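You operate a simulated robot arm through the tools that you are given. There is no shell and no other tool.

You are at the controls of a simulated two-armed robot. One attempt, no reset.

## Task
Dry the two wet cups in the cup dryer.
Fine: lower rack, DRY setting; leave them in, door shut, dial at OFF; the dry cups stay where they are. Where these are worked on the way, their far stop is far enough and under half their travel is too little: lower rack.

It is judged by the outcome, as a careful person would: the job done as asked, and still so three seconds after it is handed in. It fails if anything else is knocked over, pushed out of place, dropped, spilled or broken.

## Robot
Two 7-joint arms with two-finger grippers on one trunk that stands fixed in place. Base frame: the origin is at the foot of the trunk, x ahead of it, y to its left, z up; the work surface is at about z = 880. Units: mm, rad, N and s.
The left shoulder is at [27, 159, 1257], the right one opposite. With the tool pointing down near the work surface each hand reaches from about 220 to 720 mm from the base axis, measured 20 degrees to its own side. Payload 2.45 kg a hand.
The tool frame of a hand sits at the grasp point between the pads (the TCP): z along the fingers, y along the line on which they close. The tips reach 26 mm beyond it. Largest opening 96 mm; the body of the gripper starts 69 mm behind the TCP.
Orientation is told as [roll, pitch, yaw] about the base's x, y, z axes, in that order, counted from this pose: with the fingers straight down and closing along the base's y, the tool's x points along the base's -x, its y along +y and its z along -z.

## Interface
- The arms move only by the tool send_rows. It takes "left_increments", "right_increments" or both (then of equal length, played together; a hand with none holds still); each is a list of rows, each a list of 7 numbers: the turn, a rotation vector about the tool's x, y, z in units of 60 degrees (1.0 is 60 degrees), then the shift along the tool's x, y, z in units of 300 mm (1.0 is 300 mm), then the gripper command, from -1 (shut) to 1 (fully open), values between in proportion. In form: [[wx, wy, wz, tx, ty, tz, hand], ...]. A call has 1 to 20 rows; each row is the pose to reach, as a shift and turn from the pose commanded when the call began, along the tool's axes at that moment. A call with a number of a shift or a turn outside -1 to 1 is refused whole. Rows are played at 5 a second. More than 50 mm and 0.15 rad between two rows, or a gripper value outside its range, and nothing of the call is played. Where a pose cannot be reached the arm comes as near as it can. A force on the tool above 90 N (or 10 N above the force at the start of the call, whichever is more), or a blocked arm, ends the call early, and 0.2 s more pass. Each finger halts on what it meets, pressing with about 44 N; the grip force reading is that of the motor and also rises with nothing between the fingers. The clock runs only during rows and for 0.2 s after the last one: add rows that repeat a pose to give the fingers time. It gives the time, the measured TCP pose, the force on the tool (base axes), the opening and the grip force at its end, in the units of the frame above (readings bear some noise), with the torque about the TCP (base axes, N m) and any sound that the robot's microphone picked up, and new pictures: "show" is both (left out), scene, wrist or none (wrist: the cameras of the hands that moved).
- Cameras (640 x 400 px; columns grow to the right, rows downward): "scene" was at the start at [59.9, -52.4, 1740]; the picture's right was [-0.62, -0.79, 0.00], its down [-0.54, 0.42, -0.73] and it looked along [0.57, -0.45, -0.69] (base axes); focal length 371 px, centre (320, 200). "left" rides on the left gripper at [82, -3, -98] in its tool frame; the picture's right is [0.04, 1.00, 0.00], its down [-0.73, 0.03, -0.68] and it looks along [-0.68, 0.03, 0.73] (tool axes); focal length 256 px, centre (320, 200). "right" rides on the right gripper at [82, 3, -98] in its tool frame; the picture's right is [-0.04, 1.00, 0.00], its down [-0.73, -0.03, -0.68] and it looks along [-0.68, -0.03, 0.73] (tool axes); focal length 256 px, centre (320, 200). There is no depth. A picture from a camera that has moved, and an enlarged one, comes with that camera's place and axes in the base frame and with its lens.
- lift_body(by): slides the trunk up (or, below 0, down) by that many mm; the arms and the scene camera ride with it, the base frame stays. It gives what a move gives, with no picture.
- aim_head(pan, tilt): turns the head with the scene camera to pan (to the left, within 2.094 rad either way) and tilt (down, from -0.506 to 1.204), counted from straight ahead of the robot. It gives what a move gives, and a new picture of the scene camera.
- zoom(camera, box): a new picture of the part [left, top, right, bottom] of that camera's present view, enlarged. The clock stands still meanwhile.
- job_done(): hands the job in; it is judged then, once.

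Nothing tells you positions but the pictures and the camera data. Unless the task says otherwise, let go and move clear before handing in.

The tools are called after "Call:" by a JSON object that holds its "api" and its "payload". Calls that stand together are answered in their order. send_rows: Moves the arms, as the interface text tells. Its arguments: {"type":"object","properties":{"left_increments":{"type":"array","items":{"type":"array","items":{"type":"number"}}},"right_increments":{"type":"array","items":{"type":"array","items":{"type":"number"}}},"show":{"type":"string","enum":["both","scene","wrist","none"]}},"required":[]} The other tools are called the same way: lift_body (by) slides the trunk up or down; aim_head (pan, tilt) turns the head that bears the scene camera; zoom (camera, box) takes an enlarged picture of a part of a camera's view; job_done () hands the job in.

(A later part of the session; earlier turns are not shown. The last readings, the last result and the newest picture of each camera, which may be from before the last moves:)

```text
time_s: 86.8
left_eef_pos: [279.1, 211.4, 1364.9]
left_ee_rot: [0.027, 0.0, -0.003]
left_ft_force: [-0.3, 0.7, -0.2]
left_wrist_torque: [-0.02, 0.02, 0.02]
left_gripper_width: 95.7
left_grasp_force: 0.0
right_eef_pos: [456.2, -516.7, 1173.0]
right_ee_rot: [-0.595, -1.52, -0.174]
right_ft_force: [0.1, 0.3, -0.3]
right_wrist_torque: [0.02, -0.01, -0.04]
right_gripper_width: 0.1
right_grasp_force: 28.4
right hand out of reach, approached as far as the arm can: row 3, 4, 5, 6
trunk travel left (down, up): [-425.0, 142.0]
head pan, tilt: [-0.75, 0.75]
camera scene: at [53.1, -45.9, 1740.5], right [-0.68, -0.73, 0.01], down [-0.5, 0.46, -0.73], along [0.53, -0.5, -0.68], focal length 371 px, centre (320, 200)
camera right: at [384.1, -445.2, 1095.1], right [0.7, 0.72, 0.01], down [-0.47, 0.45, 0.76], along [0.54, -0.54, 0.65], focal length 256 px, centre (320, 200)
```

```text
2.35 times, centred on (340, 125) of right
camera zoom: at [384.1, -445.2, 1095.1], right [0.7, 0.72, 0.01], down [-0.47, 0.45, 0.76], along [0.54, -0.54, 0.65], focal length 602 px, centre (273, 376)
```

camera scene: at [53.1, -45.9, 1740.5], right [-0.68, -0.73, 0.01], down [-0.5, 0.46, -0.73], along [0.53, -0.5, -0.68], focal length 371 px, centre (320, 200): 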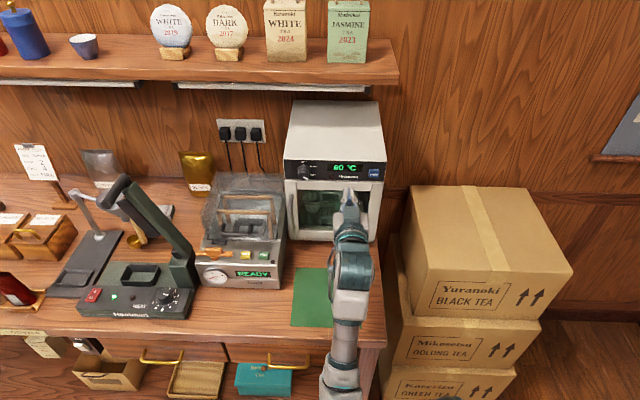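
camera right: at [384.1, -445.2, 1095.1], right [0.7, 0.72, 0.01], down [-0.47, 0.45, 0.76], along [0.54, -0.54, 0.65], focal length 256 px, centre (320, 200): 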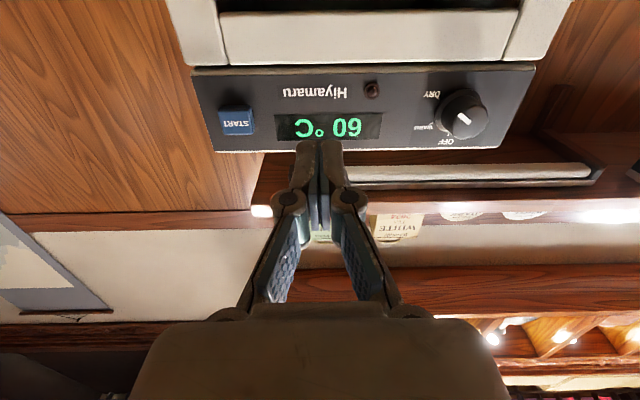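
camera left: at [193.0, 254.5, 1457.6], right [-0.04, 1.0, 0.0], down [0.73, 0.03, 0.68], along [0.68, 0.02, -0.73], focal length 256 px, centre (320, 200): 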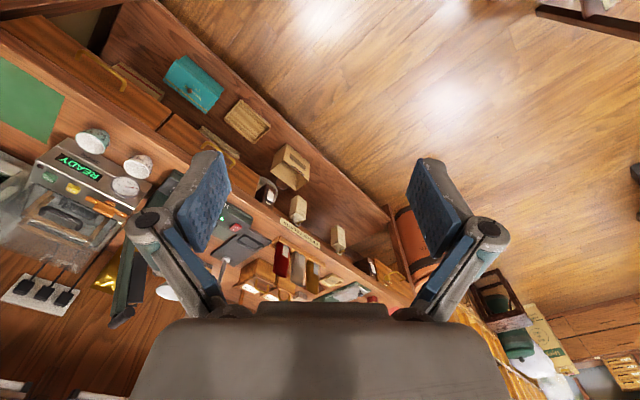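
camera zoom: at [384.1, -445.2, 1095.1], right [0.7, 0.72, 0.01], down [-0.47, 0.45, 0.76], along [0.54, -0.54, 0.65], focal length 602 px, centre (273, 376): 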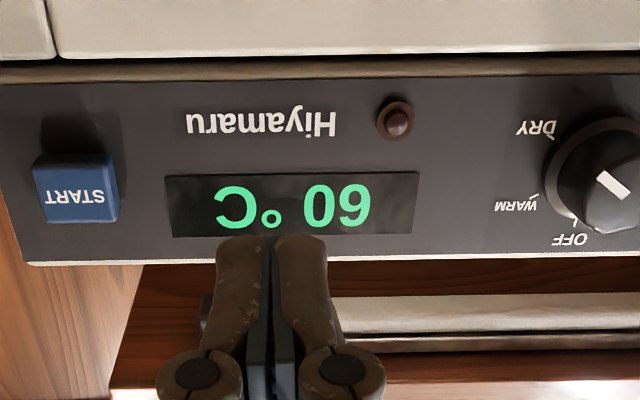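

The hand stopped short at s≈43, probably from the wrist's roll limit. I'll roll it back counter-clockwise, which suited the arm before, and try again.

Call:
{"api": "send_rows", "payload": {"right_increments": [[0, 0, -0.12, 0, 0, 0, -1], [0, 0, -0.24, 0, 0, 0, -1], [0, 0, -0.36, 0, 0, 0, -1], [0, 0, -0.48, 0, 0, 0, -1], [0, 0, -0.6, 0, 0, 0, -1]], "show": "none"}}

```text
time_s: 88.0
left_eef_pos: [279.7, 203.6, 1365.0]
left_ee_rot: [0.033, 0.0, -0.003]
left_ft_force: [0.0, 0.0, -0.3]
left_wrist_torque: [-0.03, 0.02, -0.04]
left_gripper_width: 96.0
left_grasp_force: 0.0
right_eef_pos: [454.9, -520.9, 1171.1]
right_ee_rot: [-1.497, -0.914, 0.747]
right_ft_force: [-0.4, 0.1, -0.3]
right_wrist_torque: [0.01, -0.01, 0.02]
right_gripper_width: 0.0
right_grasp_force: 28.3
trunk travel left (down, up): [-425.0, 142.0]
head pan, tilt: [-0.75, 0.75]
```

Call:
{"api": "send_rows", "payload": {"right_increments": [[0, 0, 0, 0.026, -0.044, 0.032, -1], [0, 0, 0, 0.052, -0.088, 0.064, -1], [0, 0, 0, 0.079, -0.133, 0.096, -1], [0, 0, 0, 0.105, -0.177, 0.128, -1], [0, 0, 0, 0.105, -0.177, 0.128, -1]], "show": "both"}}

Call:
{"api": "zoom", "payload": {"camera": "right", "box": [200, 40, 440, 210]}}

```text
time_s: 89.2
left_eef_pos: [278.1, 205.9, 1366.6]
left_ee_rot: [0.033, -0.001, -0.003]
left_ft_force: [0.0, 0.4, -0.3]
left_wrist_torque: [-0.03, -0.02, -0.01]
left_gripper_width: 95.9
left_grasp_force: 0.1
right_eef_pos: [448.0, -551.1, 1171.9]
right_ee_rot: [-1.5, -0.915, 0.748]
right_ft_force: [-0.6, -0.3, 0.1]
right_wrist_torque: [-0.01, 0.01, 0.0]
right_gripper_width: 0.0
right_grasp_force: 28.3
right hand out of reach, approached as far as the arm can: row 2, 3, 4, 5
trunk travel left (down, up): [-425.0, 142.0]
head pan, tilt: [-0.75, 0.75]
camera scene: at [52.1, -53.7, 1740.3], right [-0.68, -0.73, 0.0], down [-0.5, 0.46, -0.73], along [0.53, -0.5, -0.68], focal length 371 px, centre (320, 200)
camera right: at [342.3, -514.7, 1108.5], right [0.55, 0.61, -0.57], down [-0.18, 0.76, 0.63], along [0.82, -0.24, 0.52], focal length 256 px, centre (320, 200)
```

scene: 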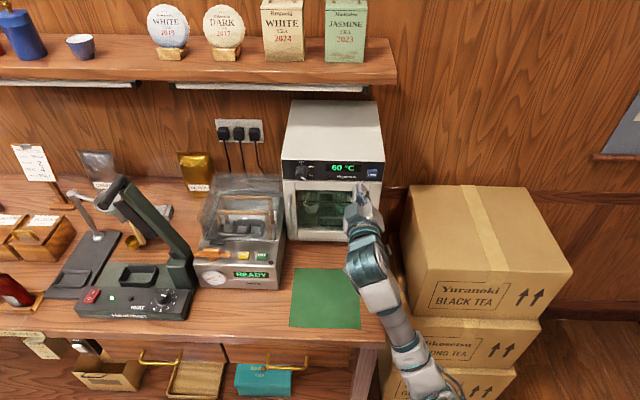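
right: 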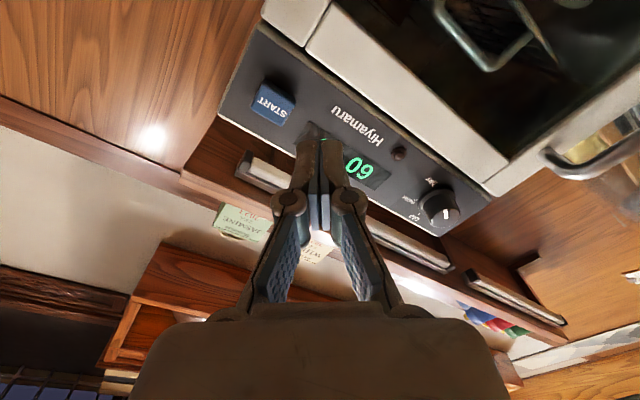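

```text
2.35 times, centred on (320, 125) of right
camera zoom: at [342.3, -514.7, 1108.5], right [0.55, 0.61, -0.57], down [-0.18, 0.76, 0.63], along [0.82, -0.24, 0.52], focal length 602 px, centre (320, 376)
```

zoom: 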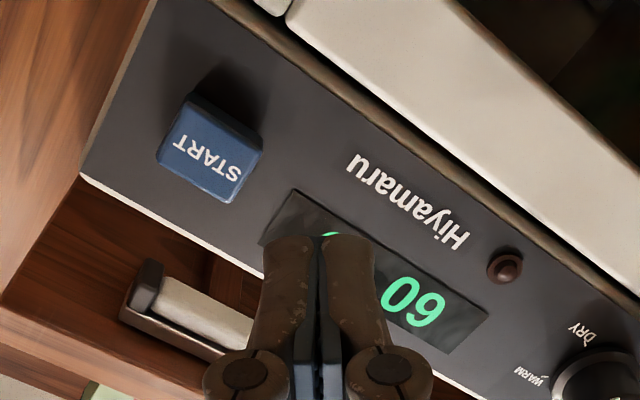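

Still short of START in this level pose. I'll back off, unroll, and use a 45° tilted hand instead, which reaches further right.

Call:
{"api": "send_rows", "payload": {"right_increments": [[0, 0, 0.1, -0.032, 0.027, -0.031, -1], [0, 0, 0.2, -0.064, 0.054, -0.061, -1], [0, 0, 0.3, -0.096, 0.081, -0.092, -1], [0, 0, 0.4, -0.128, 0.108, -0.123, -1], [0, 0, 0.5, -0.16, 0.135, -0.153, -1], [0, 0, 0.6, -0.192, 0.162, -0.184, -1]], "show": "none"}}

Call:
{"api": "send_rows", "payload": {"right_increments": [[0, 0.125, 0, 0, 0, 0, -1], [0, 0.25, 0, 0, 0, 0, -1], [0, 0.375, 0, 0, 0, 0, -1], [0, 0.5, 0, 0, 0, 0, -1], [0, 0.625, 0, 0, 0, 0, -1], [0, 0.75, 0, 0, 0, 0, -1]], "show": "both"}}

```text
time_s: 90.6
left_eef_pos: [279.3, 207.6, 1366.1]
left_ee_rot: [0.032, 0.001, -0.004]
left_ft_force: [0.5, -0.5, -0.5]
left_wrist_torque: [-0.02, 0.02, -0.01]
left_gripper_width: 95.9
left_grasp_force: 0.1
right_eef_pos: [460.6, -462.3, 1190.4]
right_ee_rot: [-0.518, -1.52, -0.247]
right_ft_force: [0.1, -0.5, 0.5]
right_wrist_torque: [0.0, 0.0, 0.02]
right_gripper_width: 0.0
right_grasp_force: 28.0
trunk travel left (down, up): [-425.0, 142.0]
head pan, tilt: [-0.75, 0.75]
```

```text
time_s: 92.0
left_eef_pos: [279.5, 205.9, 1365.5]
left_ee_rot: [0.032, -0.001, -0.003]
left_ft_force: [0.2, -0.3, -0.3]
left_wrist_torque: [-0.01, 0.0, 0.03]
left_gripper_width: 96.1
left_grasp_force: 0.0
right_eef_pos: [461.9, -462.6, 1189.2]
right_ee_rot: [-0.032, -0.74, -0.741]
right_ft_force: [0.4, 0.2, -0.1]
right_wrist_torque: [0.01, 0.01, -0.02]
right_gripper_width: 0.1
right_grasp_force: 28.6
trunk travel left (down, up): [-425.0, 142.0]
head pan, tilt: [-0.75, 0.75]
camera scene: at [54.7, -53.5, 1740.2], right [-0.68, -0.73, 0.0], down [-0.5, 0.46, -0.73], along [0.53, -0.5, -0.68], focal length 371 px, centre (320, 200)
camera right: at [372.3, -372.2, 1205.8], right [0.71, 0.7, 0.0], down [0.06, -0.06, 1.0], along [0.7, -0.71, -0.08], focal length 256 px, centre (320, 200)
```

scene: 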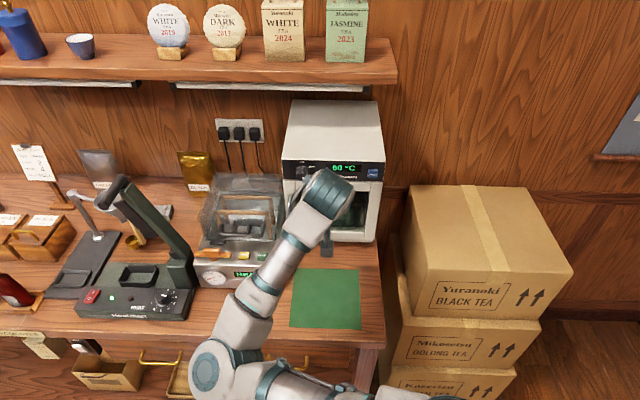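
right: 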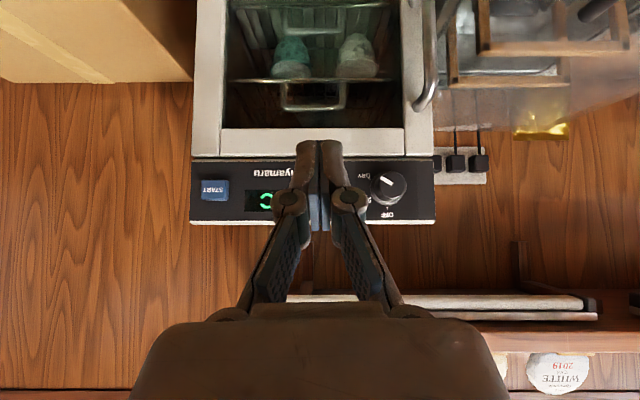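

The dial clearly points to DRY. With the 45° hand I'll move right in front of START.

Call:
{"api": "send_rows", "payload": {"right_increments": [[0, 0, 0, -0.02, -0.09, 0.02, -1], [0, 0, 0, -0.05, -0.18, 0.055, -1], [0, 0, 0, -0.09, -0.27, 0.094, -1], [0, 0, 0, -0.131, -0.364, 0.133, -1], [0, 0, 0, -0.131, -0.364, 0.133, -1]], "show": "wrist"}}

Call:
{"api": "zoom", "payload": {"camera": "right", "box": [200, 100, 440, 270]}}

```text
time_s: 93.2
left_eef_pos: [279.8, 203.6, 1367.1]
left_ee_rot: [0.032, 0.001, -0.005]
left_ft_force: [0.4, 0.0, 0.6]
left_wrist_torque: [-0.01, -0.02, -0.02]
left_gripper_width: 96.2
left_grasp_force: 0.0
right_eef_pos: [424.9, -582.5, 1188.2]
right_ee_rot: [-0.032, -0.741, -0.741]
right_ft_force: [0.0, 0.1, 0.7]
right_wrist_torque: [-0.01, -0.03, 0.02]
right_gripper_width: 0.0
right_grasp_force: 28.7
trunk travel left (down, up): [-425.0, 142.0]
head pan, tilt: [-0.75, 0.75]
camera right: at [336.5, -493.4, 1204.7], right [0.71, 0.7, 0.0], down [0.06, -0.06, 1.0], along [0.7, -0.71, -0.08], focal length 256 px, centre (320, 200)
```

right: 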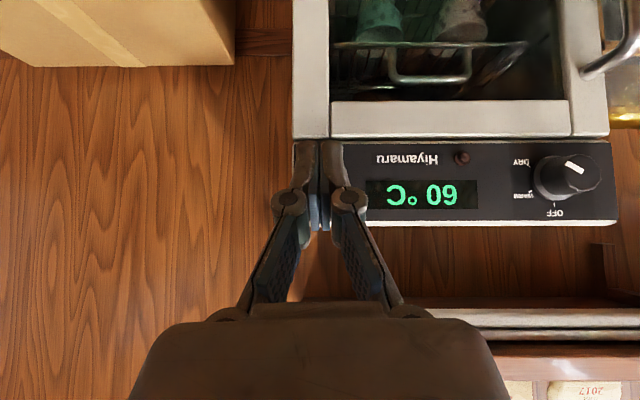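

```text
2.35 times, centred on (320, 185) of right
camera zoom: at [336.5, -493.4, 1204.7], right [0.71, 0.7, 0.0], down [0.06, -0.06, 1.0], along [0.7, -0.71, -0.08], focal length 602 px, centre (320, 235)
```

zoom: 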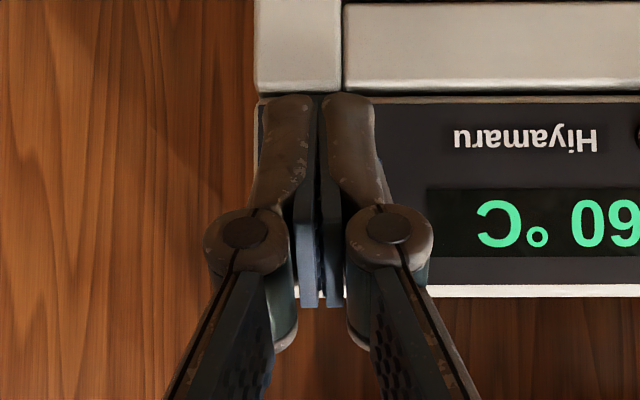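

In front of START. Pressing forward gently.

Call:
{"api": "send_rows", "payload": {"right_increments": [[0, 0, 0, -0.0243, 0.007, 0.0361, -1], [0, 0, 0, -0.0548, 0.007, 0.0636, -1], [0, 0, 0, -0.0745, 0.007, 0.0816, -1], [0, 0, 0, -0.0868, 0.007, 0.0928, -1], [0, 0, 0, -0.0966, 0.007, 0.1018, -1]], "show": "both"}}

Call:
{"api": "zoom", "payload": {"camera": "scene", "box": [280, 130, 400, 230]}}

```text
time_s: 94.4
left_eef_pos: [277.8, 208.0, 1366.1]
left_ee_rot: [0.03, -0.003, -0.003]
left_ft_force: [0.1, 0.4, -0.6]
left_wrist_torque: [0.0, -0.01, 0.02]
left_gripper_width: 96.0
left_grasp_force: 0.1
right_eef_pos: [455.7, -607.7, 1186.6]
right_ee_rot: [-0.034, -0.741, -0.741]
right_ft_force: [-6.9, 5.2, -3.1]
right_wrist_torque: [0.12, 0.14, 0.0]
right_gripper_width: 6.0
right_grasp_force: 28.4
trunk travel left (down, up): [-425.0, 142.0]
head pan, tilt: [-0.75, 0.75]
heard: click
camera scene: at [52.1, -51.4, 1740.3], right [-0.68, -0.73, 0.0], down [-0.5, 0.46, -0.73], along [0.53, -0.5, -0.68], focal length 371 px, centre (320, 200)
camera right: at [366.6, -516.4, 1203.1], right [0.71, 0.7, 0.0], down [0.06, -0.06, 1.0], along [0.7, -0.71, -0.08], focal length 256 px, centre (320, 200)
```

scene: 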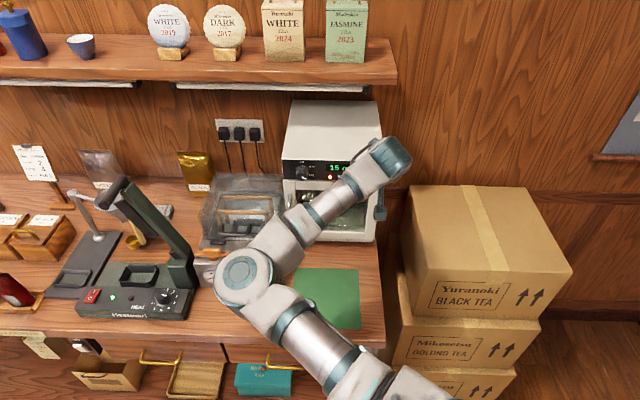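
right: 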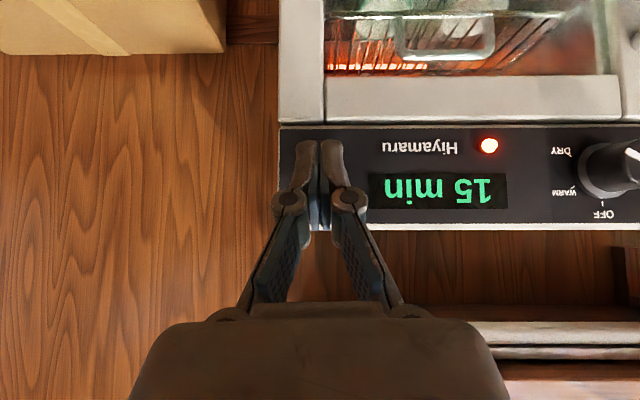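

```text
4.00 times, centred on (340, 180) of scene
camera zoom: at [52.1, -51.4, 1740.3], right [-0.68, -0.73, 0.0], down [-0.5, 0.46, -0.73], along [0.53, -0.5, -0.68], focal length 1484 px, centre (240, 280)
```

zoom: 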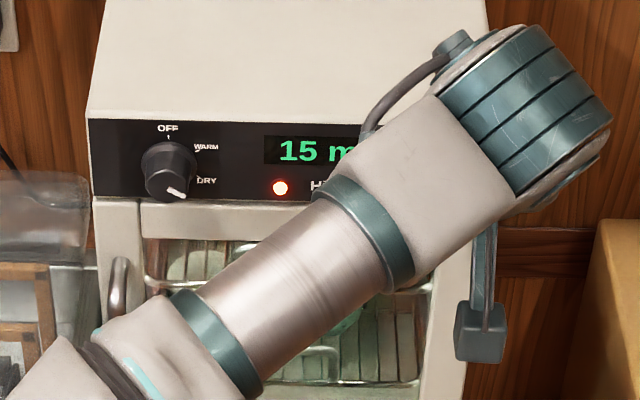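

START clicked: the display shows 15 min, the lamp is on and the heater glows. Backing away and watching the countdown.

Call:
{"api": "send_rows", "payload": {"right_increments": [[0, 0, 0, 0.03, 0, -0.027, -1], [0, 0, 0, 0.09, 0.05, -0.082, -1], [0, 0, 0, 0.147, 0.15, -0.135, -1], [0, 0, 0, 0.16, 0.28, -0.15, -1], [0, 0, 0, 0.16, 0.36, -0.15, -1], [0, 0, 0, 0.16, 0.36, -0.15, -1]], "show": "both"}}

Call:
{"api": "zoom", "payload": {"camera": "right", "box": [180, 100, 460, 260]}}

```text
time_s: 95.8
left_eef_pos: [277.6, 203.7, 1366.9]
left_ee_rot: [0.035, -0.001, -0.005]
left_ft_force: [-0.1, 0.5, 0.4]
left_wrist_torque: [-0.02, 0.01, -0.01]
left_gripper_width: 95.9
left_grasp_force: 0.0
right_eef_pos: [483.5, -489.6, 1183.4]
right_ee_rot: [-0.03, -0.74, -0.744]
right_ft_force: [0.2, -0.5, 0.1]
right_wrist_torque: [0.01, 0.02, -0.03]
right_gripper_width: 0.2
right_grasp_force: 28.5
trunk travel left (down, up): [-425.0, 142.0]
head pan, tilt: [-0.75, 0.75]
camera scene: at [53.7, -57.3, 1740.1], right [-0.68, -0.73, 0.0], down [-0.5, 0.47, -0.73], along [0.53, -0.5, -0.68], focal length 371 px, centre (320, 200)
camera right: at [393.9, -398.9, 1199.2], right [0.71, 0.7, 0.0], down [0.06, -0.06, 1.0], along [0.7, -0.71, -0.08], focal length 256 px, centre (320, 200)
```

scene: 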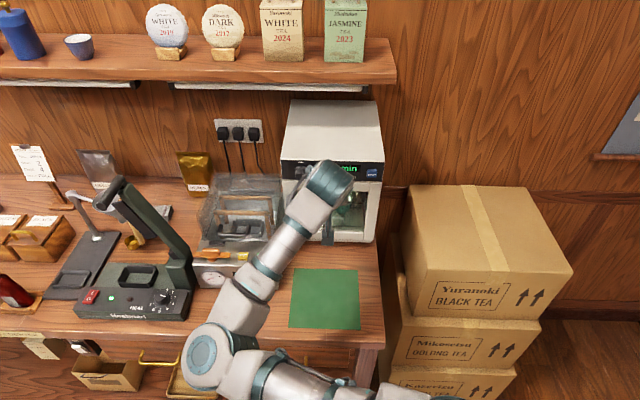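
right: 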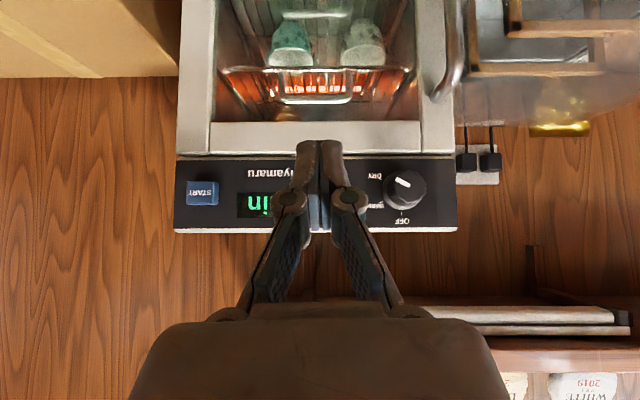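

```text
2.29 times, centred on (320, 180) of right
camera zoom: at [393.9, -398.9, 1199.2], right [0.71, 0.7, 0.0], down [0.06, -0.06, 1.0], along [0.7, -0.71, -0.08], focal length 585 px, centre (320, 246)
```

zoom: 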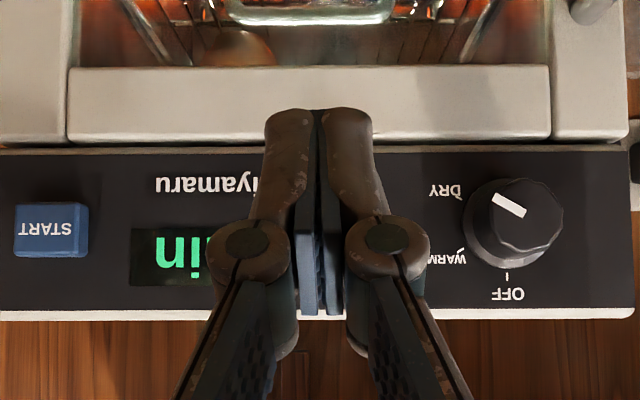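

The dryer is running with both cups visible. While it runs I'll set the hand up level in front of the knob for switching off later.

Call:
{"api": "send_rows", "payload": {"right_increments": [[0.005, -0.113, 0.003, -0.002, 0.033, 0.007, -1], [0.011, -0.227, 0.005, -0.003, 0.066, 0.015, -1], [0.016, -0.34, 0.008, -0.005, 0.099, 0.022, -0.5], [0.022, -0.453, 0.01, -0.007, 0.133, 0.029, 0.05], [0.027, -0.566, 0.013, -0.009, 0.166, 0.036, 0.05], [0.033, -0.68, 0.015, -0.01, 0.199, 0.044, 0.05], [0.038, -0.793, 0.018, -0.012, 0.232, 0.051, 0.05], [0.038, -0.793, 0.018, -0.012, 0.232, 0.051, 0.05]], "show": "both"}}

Call:
{"api": "zoom", "payload": {"camera": "scene", "box": [280, 130, 400, 230]}}

```text
time_s: 97.6
left_eef_pos: [280.1, 206.7, 1366.5]
left_ee_rot: [0.031, 0.001, -0.002]
left_ft_force: [0.8, 0.7, 0.9]
left_wrist_torque: [0.0, -0.01, -0.03]
left_gripper_width: 96.1
left_grasp_force: 0.0
right_eef_pos: [541.9, -448.6, 1177.9]
right_ee_rot: [-1.862, -1.545, 1.057]
right_ft_force: [-0.1, 0.3, -0.9]
right_wrist_torque: [-0.01, 0.0, -0.02]
right_gripper_width: 50.6
right_grasp_force: 0.0
trunk travel left (down, up): [-425.0, 142.0]
head pan, tilt: [-0.75, 0.75]
camera scene: at [54.0, -53.0, 1740.2], right [-0.68, -0.73, 0.0], down [-0.5, 0.46, -0.73], along [0.53, -0.5, -0.68], focal length 371 px, centre (320, 200)
camera right: at [473.8, -377.1, 1094.2], right [0.72, 0.69, 0.01], down [-0.48, 0.49, 0.73], along [0.5, -0.53, 0.68], focal length 256 px, centre (320, 200)
```

scene: 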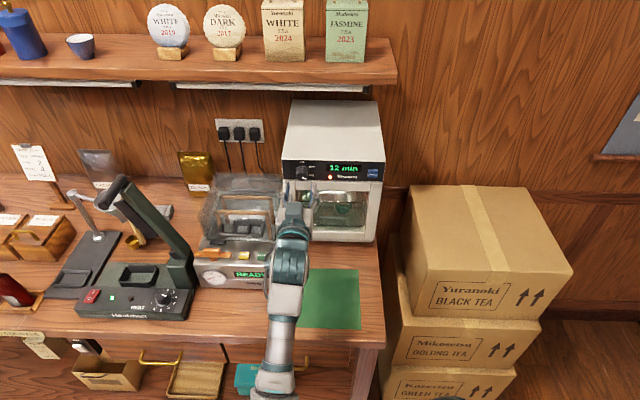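
right: 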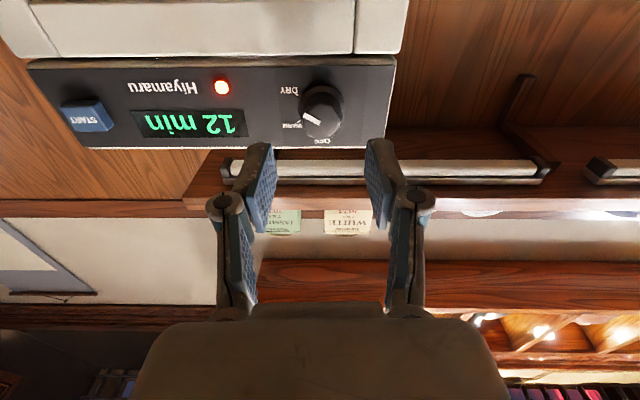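

```text
4.00 times, centred on (340, 180) of scene
camera zoom: at [54.0, -53.0, 1740.2], right [-0.68, -0.73, 0.0], down [-0.5, 0.46, -0.73], along [0.53, -0.5, -0.68], focal length 1484 px, centre (240, 280)
```

zoom: 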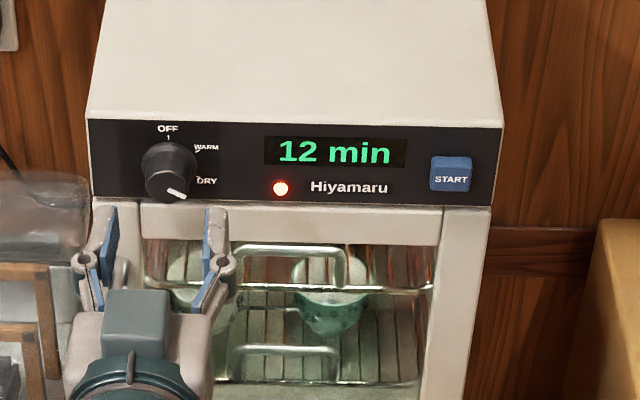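

It counts about a minute per second, so roughly 12 s remain. Holding still until it finishes.

Call:
{"api": "send_rows", "payload": {"right_increments": [[0, 0, 0, 0, 0, 0, 0.05], [0, 0, 0, 0, 0, 0, 0.05], [0, 0, 0, 0, 0, 0, 0.05], [0, 0, 0, 0, 0, 0, 0.05], [0, 0, 0, 0, 0, 0, 0.05], [0, 0, 0, 0, 0, 0, 0.05], [0, 0, 0, 0, 0, 0, 0.05], [0, 0, 0, 0, 0, 0, 0.05], [0, 0, 0, 0, 0, 0, 0.05], [0, 0, 0, 0, 0, 0, 0.05], [0, 0, 0, 0, 0, 0, 0.05], [0, 0, 0, 0, 0, 0, 0.05], [0, 0, 0, 0, 0, 0, 0.05], [0, 0, 0, 0, 0, 0, 0.05], [0, 0, 0, 0, 0, 0, 0.05], [0, 0, 0, 0, 0, 0, 0.05], [0, 0, 0, 0, 0, 0, 0.05], [0, 0, 0, 0, 0, 0, 0.05], [0, 0, 0, 0, 0, 0, 0.05], [0, 0, 0, 0, 0, 0, 0.05]], "show": "none"}}

Call:
{"api": "send_rows", "payload": {"right_increments": [[0, 0, 0, 0, 0, 0, 0.05], [0, 0, 0, 0, 0, 0, 0.05], [0, 0, 0, 0, 0, 0, 0.05], [0, 0, 0, 0, 0, 0, 0.05], [0, 0, 0, 0, 0, 0, 0.05], [0, 0, 0, 0, 0, 0, 0.05], [0, 0, 0, 0, 0, 0, 0.05], [0, 0, 0, 0, 0, 0, 0.05], [0, 0, 0, 0, 0, 0, 0.05], [0, 0, 0, 0, 0, 0, 0.05], [0, 0, 0, 0, 0, 0, 0.05], [0, 0, 0, 0, 0, 0, 0.05], [0, 0, 0, 0, 0, 0, 0.05], [0, 0, 0, 0, 0, 0, 0.05], [0, 0, 0, 0, 0, 0, 0.05], [0, 0, 0, 0, 0, 0, 0.05], [0, 0, 0, 0, 0, 0, 0.05], [0, 0, 0, 0, 0, 0, 0.05], [0, 0, 0, 0, 0, 0, 0.05], [0, 0, 0, 0, 0, 0, 0.05]], "show": "none"}}

Call:
{"api": "send_rows", "payload": {"right_increments": [[0, 0, 0, 0, 0, 0, 0.05], [0, 0, 0, 0, 0, 0, 0.05], [0, 0, 0, 0, 0, 0, 0.05], [0, 0, 0, 0, 0, 0, 0.05], [0, 0, 0, 0, 0, 0, 0.05], [0, 0, 0, 0, 0, 0, 0.05], [0, 0, 0, 0, 0, 0, 0.05], [0, 0, 0, 0, 0, 0, 0.05], [0, 0, 0, 0, 0, 0, 0.05], [0, 0, 0, 0, 0, 0, 0.05], [0, 0, 0, 0, 0, 0, 0.05], [0, 0, 0, 0, 0, 0, 0.05], [0, 0, 0, 0, 0, 0, 0.05], [0, 0, 0, 0, 0, 0, 0.05], [0, 0, 0, 0, 0, 0, 0.05], [0, 0, 0, 0, 0, 0, 0.05], [0, 0, 0, 0, 0, 0, 0.05], [0, 0, 0, 0, 0, 0, 0.05], [0, 0, 0, 0, 0, 0, 0.05], [0, 0, 0, 0, 0, 0, 0.05]], "show": "both"}}

```text
time_s: 101.8
left_eef_pos: [279.4, 205.9, 1366.4]
left_ee_rot: [0.031, -0.001, -0.002]
left_ft_force: [-0.5, -0.3, -0.6]
left_wrist_torque: [0.0, 0.0, -0.01]
left_gripper_width: 96.0
left_grasp_force: 0.1
right_eef_pos: [540.8, -448.5, 1176.4]
right_ee_rot: [-1.754, -1.543, 0.951]
right_ft_force: [0.9, 0.1, 0.1]
right_wrist_torque: [-0.01, -0.01, 0.03]
right_gripper_width: 50.6
right_grasp_force: 0.0
trunk travel left (down, up): [-425.0, 142.0]
head pan, tilt: [-0.75, 0.75]
```

```text
time_s: 106.0
left_eef_pos: [279.2, 205.2, 1366.4]
left_ee_rot: [0.032, 0.001, -0.004]
left_ft_force: [-0.2, 0.6, 0.2]
left_wrist_torque: [-0.04, -0.01, 0.03]
left_gripper_width: 96.1
left_grasp_force: 0.1
right_eef_pos: [540.6, -449.3, 1176.9]
right_ee_rot: [-1.753, -1.541, 0.949]
right_ft_force: [-1.0, -0.3, -0.5]
right_wrist_torque: [-0.02, -0.02, 0.0]
right_gripper_width: 50.4
right_grasp_force: 0.1
trunk travel left (down, up): [-425.0, 142.0]
head pan, tilt: [-0.75, 0.75]
```

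```text
time_s: 110.2
left_eef_pos: [280.1, 206.2, 1367.7]
left_ee_rot: [0.031, -0.001, -0.003]
left_ft_force: [-0.2, 0.2, 0.1]
left_wrist_torque: [0.01, -0.01, 0.0]
left_gripper_width: 95.9
left_grasp_force: 0.0
right_eef_pos: [540.4, -449.2, 1177.6]
right_ee_rot: [-1.755, -1.541, 0.949]
right_ft_force: [0.1, 0.3, -0.6]
right_wrist_torque: [0.01, -0.03, 0.05]
right_gripper_width: 50.5
right_grasp_force: 0.0
trunk travel left (down, up): [-425.0, 142.0]
head pan, tilt: [-0.75, 0.75]
camera scene: at [54.1, -53.2, 1740.2], right [-0.68, -0.73, 0.0], down [-0.5, 0.46, -0.73], along [0.53, -0.5, -0.68], focal length 371 px, centre (320, 200)
camera right: at [473.2, -377.4, 1093.2], right [0.72, 0.69, 0.01], down [-0.48, 0.49, 0.73], along [0.5, -0.53, 0.68], focal length 256 px, centre (320, 200)
```

scene: 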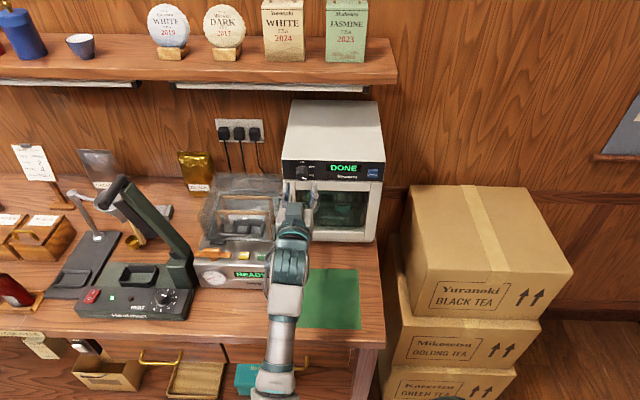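
right: 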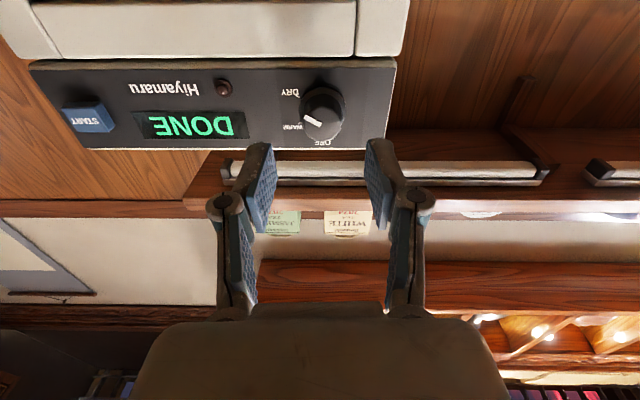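

The display says DONE. Now I'll advance onto the knob to turn it back to OFF.

Call:
{"api": "send_rows", "payload": {"right_increments": [[0, 0, 0, 0.0083, 0.0067, 0.06, 0.05], [0, 0, 0, 0.0083, 0.0067, 0.12, 0.05], [0, 0, 0, 0.0083, 0.0067, 0.165, 0.05], [0, 0, 0, 0.0083, 0.0067, 0.192, 0.05]], "show": "wrist"}}

Call:
{"api": "zoom", "payload": {"camera": "right", "box": [200, 60, 440, 230]}}

Call:
{"api": "zoom", "payload": {"camera": "scene", "box": [280, 130, 400, 230]}}

```text
time_s: 111.2
left_eef_pos: [279.1, 207.1, 1365.5]
left_ee_rot: [0.035, 0.001, -0.003]
left_ft_force: [1.0, 0.6, 0.4]
left_wrist_torque: [0.0, 0.02, -0.01]
left_gripper_width: 96.0
left_grasp_force: 0.1
right_eef_pos: [585.3, -481.7, 1169.9]
right_ee_rot: [-1.666, -1.547, 0.861]
right_ft_force: [0.8, 0.2, 0.1]
right_wrist_torque: [0.05, -0.01, 0.01]
right_gripper_width: 50.5
right_grasp_force: 0.1
trunk travel left (down, up): [-425.0, 142.0]
head pan, tilt: [-0.75, 0.75]
camera right: at [517.9, -410.4, 1087.6], right [0.72, 0.69, 0.02], down [-0.48, 0.48, 0.73], along [0.5, -0.54, 0.68], focal length 256 px, centre (320, 200)
```

right: 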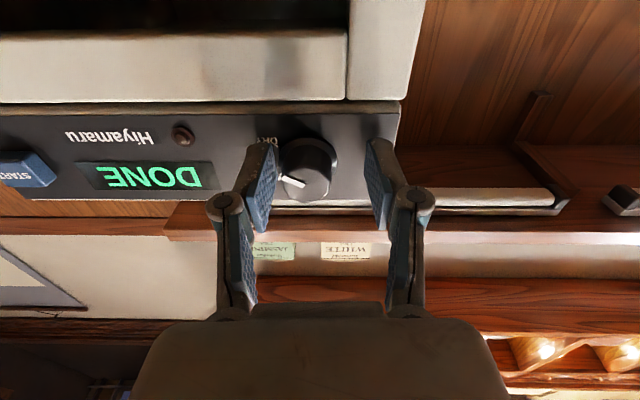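

```text
2.35 times, centred on (320, 145) of right
camera zoom: at [517.9, -410.4, 1087.6], right [0.72, 0.69, 0.02], down [-0.48, 0.48, 0.73], along [0.5, -0.54, 0.68], focal length 602 px, centre (320, 329)
```

zoom: 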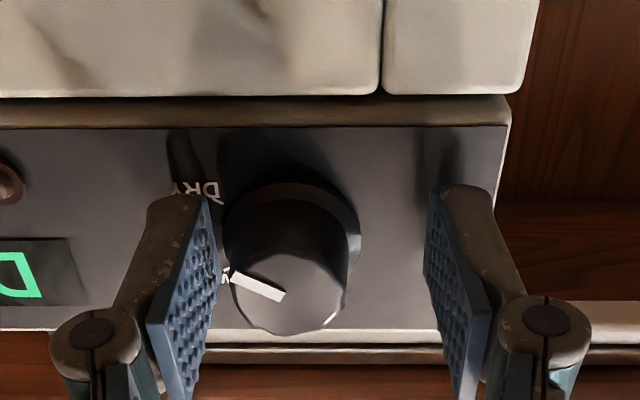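

```text
4.00 times, centred on (340, 180) of scene
camera zoom: at [54.8, -53.6, 1740.2], right [-0.68, -0.73, 0.0], down [-0.5, 0.46, -0.73], along [0.53, -0.5, -0.68], focal length 1484 px, centre (240, 280)
```

zoom: 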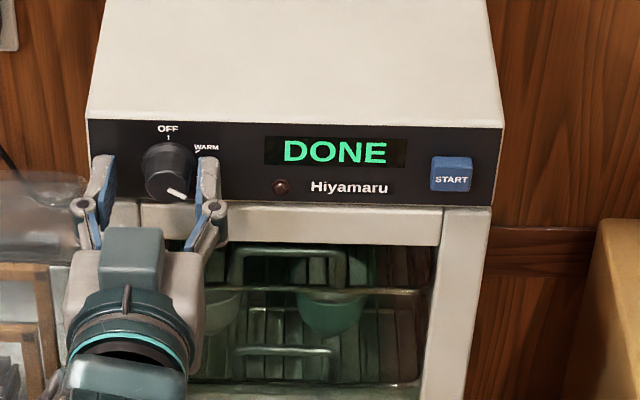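

The cups now look clean and dry. The hand is about 8 mm left and 5 mm low of the knob axis, so I'll centre it before gripping.

Call:
{"api": "send_rows", "payload": {"right_increments": [[0, 0, 0, -0.008, -0.012, 0.003, 0.05], [0, 0, 0, -0.0167, -0.025, 0.006, 0.05], [0, 0, 0, -0.0167, -0.025, 0.006, 0.05], [0, 0, 0, -0.0167, -0.025, 0.006, 0.05]], "show": "wrist"}}

Call:
{"api": "zoom", "payload": {"camera": "right", "box": [200, 60, 440, 230]}}

```text
time_s: 112.2
left_eef_pos: [278.1, 206.8, 1367.7]
left_ee_rot: [0.031, 0.0, -0.004]
left_ft_force: [0.2, -0.2, -0.3]
left_wrist_torque: [-0.03, 0.0, 0.0]
left_gripper_width: 95.7
left_grasp_force: 0.0
right_eef_pos: [578.9, -488.4, 1176.4]
right_ee_rot: [-1.682, -1.548, 0.876]
right_ft_force: [-0.3, 0.0, 0.8]
right_wrist_torque: [-0.01, 0.01, 0.0]
right_gripper_width: 50.7
right_grasp_force: 0.0
trunk travel left (down, up): [-425.0, 142.0]
head pan, tilt: [-0.75, 0.75]
camera right: at [511.8, -417.1, 1093.8], right [0.72, 0.69, 0.02], down [-0.48, 0.48, 0.73], along [0.5, -0.54, 0.68], focal length 256 px, centre (320, 200)
```

right: 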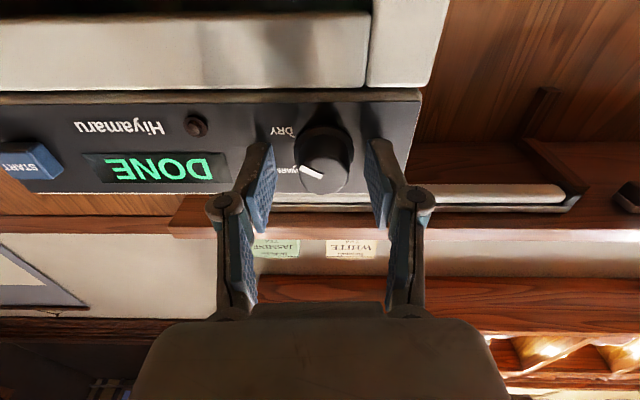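

```text
2.35 times, centred on (320, 145) of right
camera zoom: at [511.8, -417.1, 1093.8], right [0.72, 0.69, 0.02], down [-0.48, 0.48, 0.73], along [0.5, -0.54, 0.68], focal length 602 px, centre (320, 329)
```

zoom: 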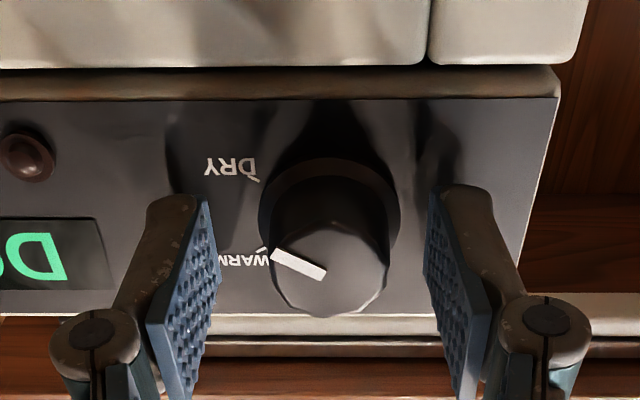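

Now well centred. Gripping and turning counter-clockwise 60° towards WARM.

Call:
{"api": "send_rows", "payload": {"right_increments": [[0, 0, 0, 0, 0.006, 0.008, -0.2], [0, 0, 0, 0, 0.006, 0.008, -1], [0, 0, 0, 0, 0.006, 0.008, -1], [0, 0, -0.125, 0, 0.006, 0.008, -1], [0, 0, -0.25, 0, 0.006, 0.008, -1], [0, 0, -0.375, 0, 0.006, 0.008, -1], [0, 0, -0.5, 0, 0.006, 0.008, -1], [0, 0, -0.625, 0, 0.006, 0.008, -1], [0, 0, -0.75, 0, 0.006, 0.008, -1], [0, 0, -0.875, 0, 0.006, 0.008, -1], [0, 0, -1.0, 0, 0.006, 0.008, -1]], "show": "wrist"}}

Call:
{"api": "zoom", "payload": {"camera": "scene", "box": [280, 130, 400, 230]}}

```text
time_s: 114.6
left_eef_pos: [278.9, 208.5, 1364.7]
left_ee_rot: [0.031, 0.0, -0.004]
left_ft_force: [0.4, 0.4, -0.4]
left_wrist_torque: [0.0, 0.0, 0.02]
left_gripper_width: 96.0
left_grasp_force: 0.1
right_eef_pos: [583.0, -485.9, 1175.3]
right_ee_rot: [-1.57, -0.496, 0.766]
right_ft_force: [-6.9, 18.7, -17.3]
right_wrist_torque: [0.04, -0.08, 1.15]
right_gripper_width: 33.1
right_grasp_force: 44.9
trunk travel left (down, up): [-425.0, 142.0]
head pan, tilt: [-0.75, 0.75]
camera right: at [464.3, -464.0, 1132.7], right [0.37, 0.35, -0.86], down [-0.02, 0.93, 0.38], along [0.93, -0.12, 0.35], focal length 256 px, centre (320, 200)
```

right: 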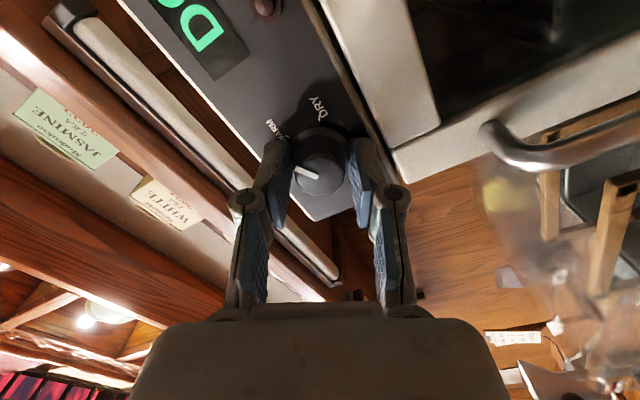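

```text
4.00 times, centred on (340, 180) of scene
camera zoom: at [55.9, -46.7, 1740.2], right [-0.68, -0.73, 0.01], down [-0.5, 0.46, -0.73], along [0.53, -0.5, -0.68], focal length 1484 px, centre (240, 280)
```

zoom: 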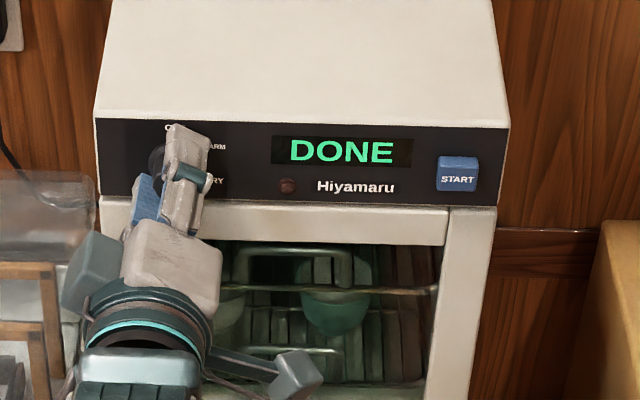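

The knob followed to WARM. I'll release, back off slightly, roll back, and regrip for the last 60°.

Call:
{"api": "send_rows", "payload": {"right_increments": [[0, 0, 0, 0, 0, 0, 0.05], [0, 0, 0, 0, 0, 0, 0.05], [0, 0, 0, 0, 0, -0.06, 0.05], [0, 0, 0, 0, 0, -0.12, 0.05], [0, 0, 0.125, 0, 0, -0.12, 0.05], [0, 0, 0.25, 0, 0, -0.12, 0.05], [0, 0, 0.375, 0, 0, -0.12, 0.05], [0, 0, 0.5, 0, 0, -0.12, 0.05], [0, 0, 0.625, 0, 0, -0.12, 0.05], [0, 0, 0.75, 0, 0, -0.12, 0.05], [0, 0, 0.875, 0, 0, -0.12, 0.05], [0, 0, 1.0, 0, 0, -0.12, 0.05], [0, 0, 1.0, 0, 0, -0.12, 0.05]], "show": "wrist"}}

Call:
{"api": "zoom", "payload": {"camera": "right", "box": [200, 40, 440, 210]}}

Call:
{"api": "zoom", "payload": {"camera": "scene", "box": [280, 130, 400, 230]}}

```text
time_s: 117.4
left_eef_pos: [279.5, 205.7, 1365.9]
left_ee_rot: [0.032, 0.001, -0.004]
left_ft_force: [0.2, -0.8, 0.2]
left_wrist_torque: [0.02, -0.03, 0.01]
left_gripper_width: 96.1
left_grasp_force: 0.0
right_eef_pos: [555.5, -464.7, 1178.6]
right_ee_rot: [-1.696, -1.549, 0.89]
right_ft_force: [0.0, -0.1, 0.5]
right_wrist_torque: [-0.01, 0.0, -0.03]
right_gripper_width: 50.3
right_grasp_force: 0.1
trunk travel left (down, up): [-425.0, 142.0]
head pan, tilt: [-0.75, 0.75]
camera right: at [489.2, -392.4, 1094.4], right [0.72, 0.69, 0.02], down [-0.48, 0.48, 0.73], along [0.5, -0.54, 0.68], focal length 256 px, centre (320, 200)
```

right: 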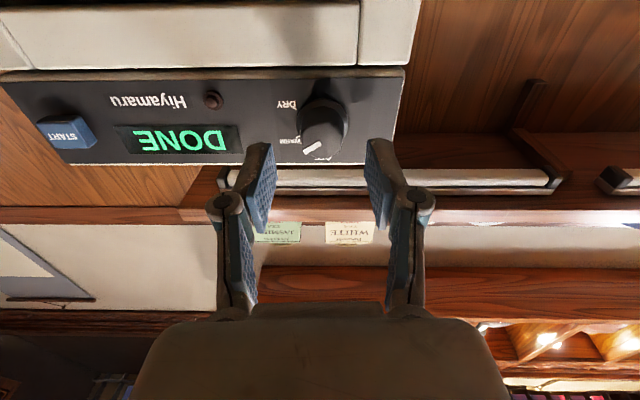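

```text
2.35 times, centred on (320, 125) of right
camera zoom: at [489.2, -392.4, 1094.4], right [0.72, 0.69, 0.02], down [-0.48, 0.48, 0.73], along [0.5, -0.54, 0.68], focal length 602 px, centre (320, 376)
```

zoom: 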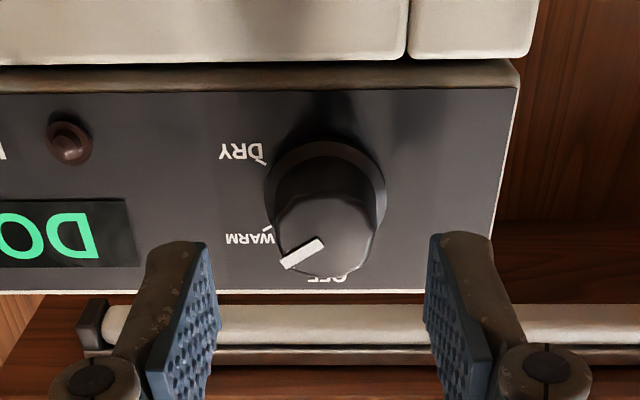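

```text
4.00 times, centred on (340, 180) of scene
camera zoom: at [54.1, -53.2, 1740.2], right [-0.68, -0.73, 0.0], down [-0.5, 0.46, -0.73], along [0.53, -0.5, -0.68], focal length 1484 px, centre (240, 280)
```

zoom: 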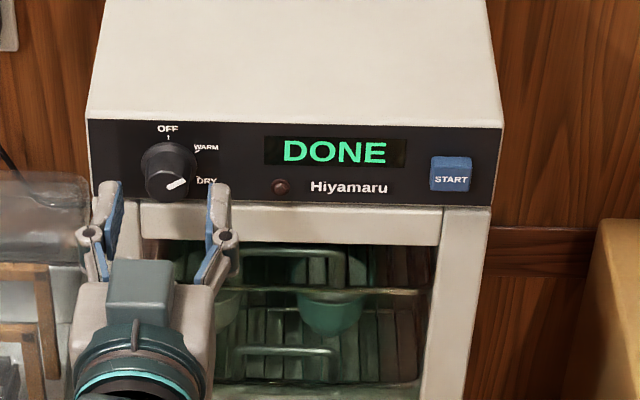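

The dial is at WARM. Advancing again onto the knob.

Call:
{"api": "send_rows", "payload": {"right_increments": [[0, 0, 0, 0.004, 0.002, 0.05, 0.05], [0, 0, 0, 0.008, 0.003, 0.1, 0.05], [0, 0, 0, 0.008, 0.004, 0.118, 0.05], [0, 0, 0, 0.008, 0.004, 0.118, 0.05], [0, 0, 0, 0.008, 0.004, 0.118, 0.05]], "show": "wrist"}}

Call:
{"api": "zoom", "payload": {"camera": "right", "box": [200, 60, 440, 230]}}

```text
time_s: 118.6
left_eef_pos: [278.9, 206.2, 1366.5]
left_ee_rot: [0.032, 0.0, -0.003]
left_ft_force: [0.0, 0.1, 0.2]
left_wrist_torque: [-0.01, -0.01, 0.02]
left_gripper_width: 96.2
left_grasp_force: 0.1
right_eef_pos: [583.8, -488.9, 1177.4]
right_ee_rot: [-1.72, -1.549, 0.913]
right_ft_force: [-2.1, 0.4, 0.8]
right_wrist_torque: [0.03, -0.02, 0.07]
right_gripper_width: 50.2
right_grasp_force: 0.0
trunk travel left (down, up): [-425.0, 142.0]
head pan, tilt: [-0.75, 0.75]
camera right: at [515.7, -417.5, 1092.9], right [0.72, 0.69, 0.02], down [-0.48, 0.48, 0.73], along [0.5, -0.54, 0.68], focal length 256 px, centre (320, 200)
```

right: 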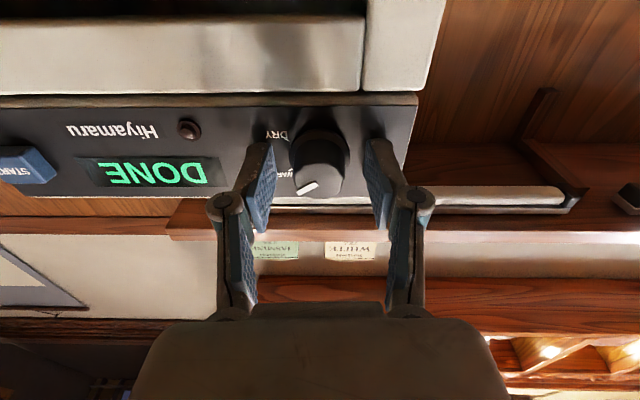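

```text
2.35 times, centred on (320, 145) of right
camera zoom: at [515.7, -417.5, 1092.9], right [0.72, 0.69, 0.02], down [-0.48, 0.48, 0.73], along [0.5, -0.54, 0.68], focal length 602 px, centre (320, 329)
```

zoom: 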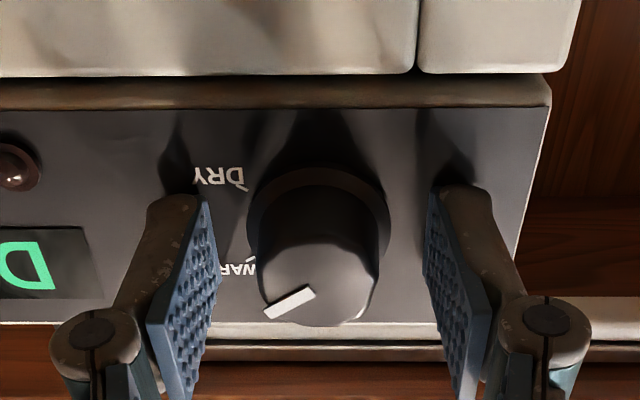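

Centred again. Gripping and turning the last 60° counter-clockwise to OFF.

Call:
{"api": "send_rows", "payload": {"right_increments": [[0, 0, 0, 0, 0, 0, -0.2], [0, 0, 0, 0, 0, 0, -1], [0, 0, 0, 0, 0, 0, -1], [0, 0, -0.125, 0, 0, 0, -1], [0, 0, -0.25, 0, 0, 0, -1], [0, 0, -0.375, 0, 0, 0, -1], [0, 0, -0.5, 0, 0, 0, -1], [0, 0, -0.625, 0, 0, 0, -1], [0, 0, -0.75, 0, 0, 0, -1], [0, 0, -0.875, 0, 0, 0, -1], [0, 0, -1.0, 0, 0, 0, -1]], "show": "wrist"}}

Call:
{"api": "zoom", "payload": {"camera": "scene", "box": [280, 130, 400, 230]}}

Call:
{"api": "zoom", "payload": {"camera": "right", "box": [200, 60, 440, 230]}}

```text
time_s: 121.0
left_eef_pos: [280.0, 207.6, 1366.4]
left_ee_rot: [0.032, -0.001, -0.002]
left_ft_force: [-0.3, 0.0, 0.2]
left_wrist_torque: [0.01, -0.02, 0.01]
left_gripper_width: 95.9
left_grasp_force: 0.0
right_eef_pos: [582.9, -487.4, 1174.1]
right_ee_rot: [-1.575, -0.497, 0.765]
right_ft_force: [0.0, 8.4, -1.1]
right_wrist_torque: [0.32, -0.12, 0.36]
right_gripper_width: 32.6
right_grasp_force: 44.7
trunk travel left (down, up): [-425.0, 142.0]
head pan, tilt: [-0.75, 0.75]
camera right: at [463.7, -464.1, 1131.7], right [0.37, 0.35, -0.86], down [-0.02, 0.93, 0.37], along [0.93, -0.13, 0.35], focal length 256 px, centre (320, 200)
```

right: 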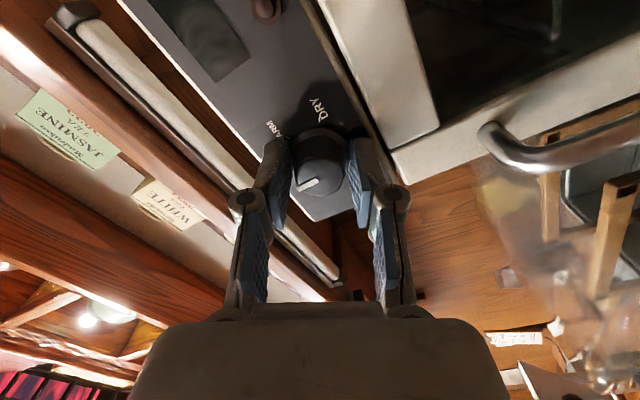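

```text
4.00 times, centred on (340, 180) of scene
camera zoom: at [54.6, -49.0, 1740.3], right [-0.68, -0.73, 0.0], down [-0.5, 0.46, -0.73], along [0.53, -0.5, -0.68], focal length 1484 px, centre (240, 280)
```

zoom: 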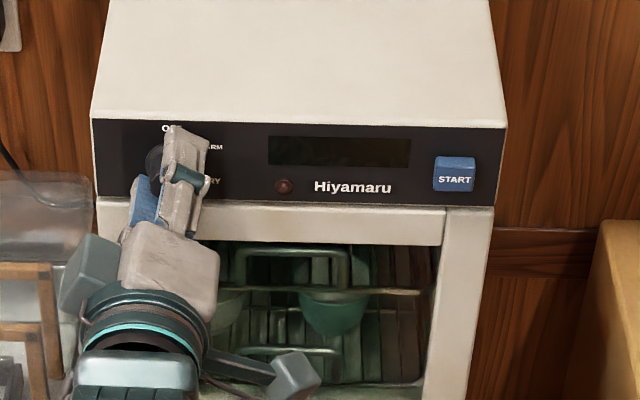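

```text
2.35 times, centred on (320, 145) of right
camera zoom: at [463.7, -464.1, 1131.7], right [0.37, 0.35, -0.86], down [-0.02, 0.93, 0.37], along [0.93, -0.13, 0.35], focal length 602 px, centre (320, 329)
```

zoom: 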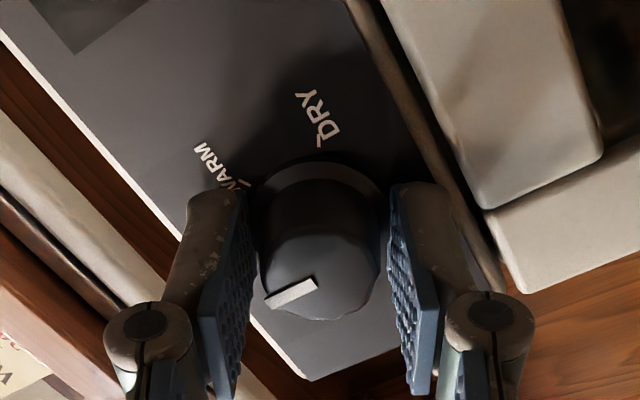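

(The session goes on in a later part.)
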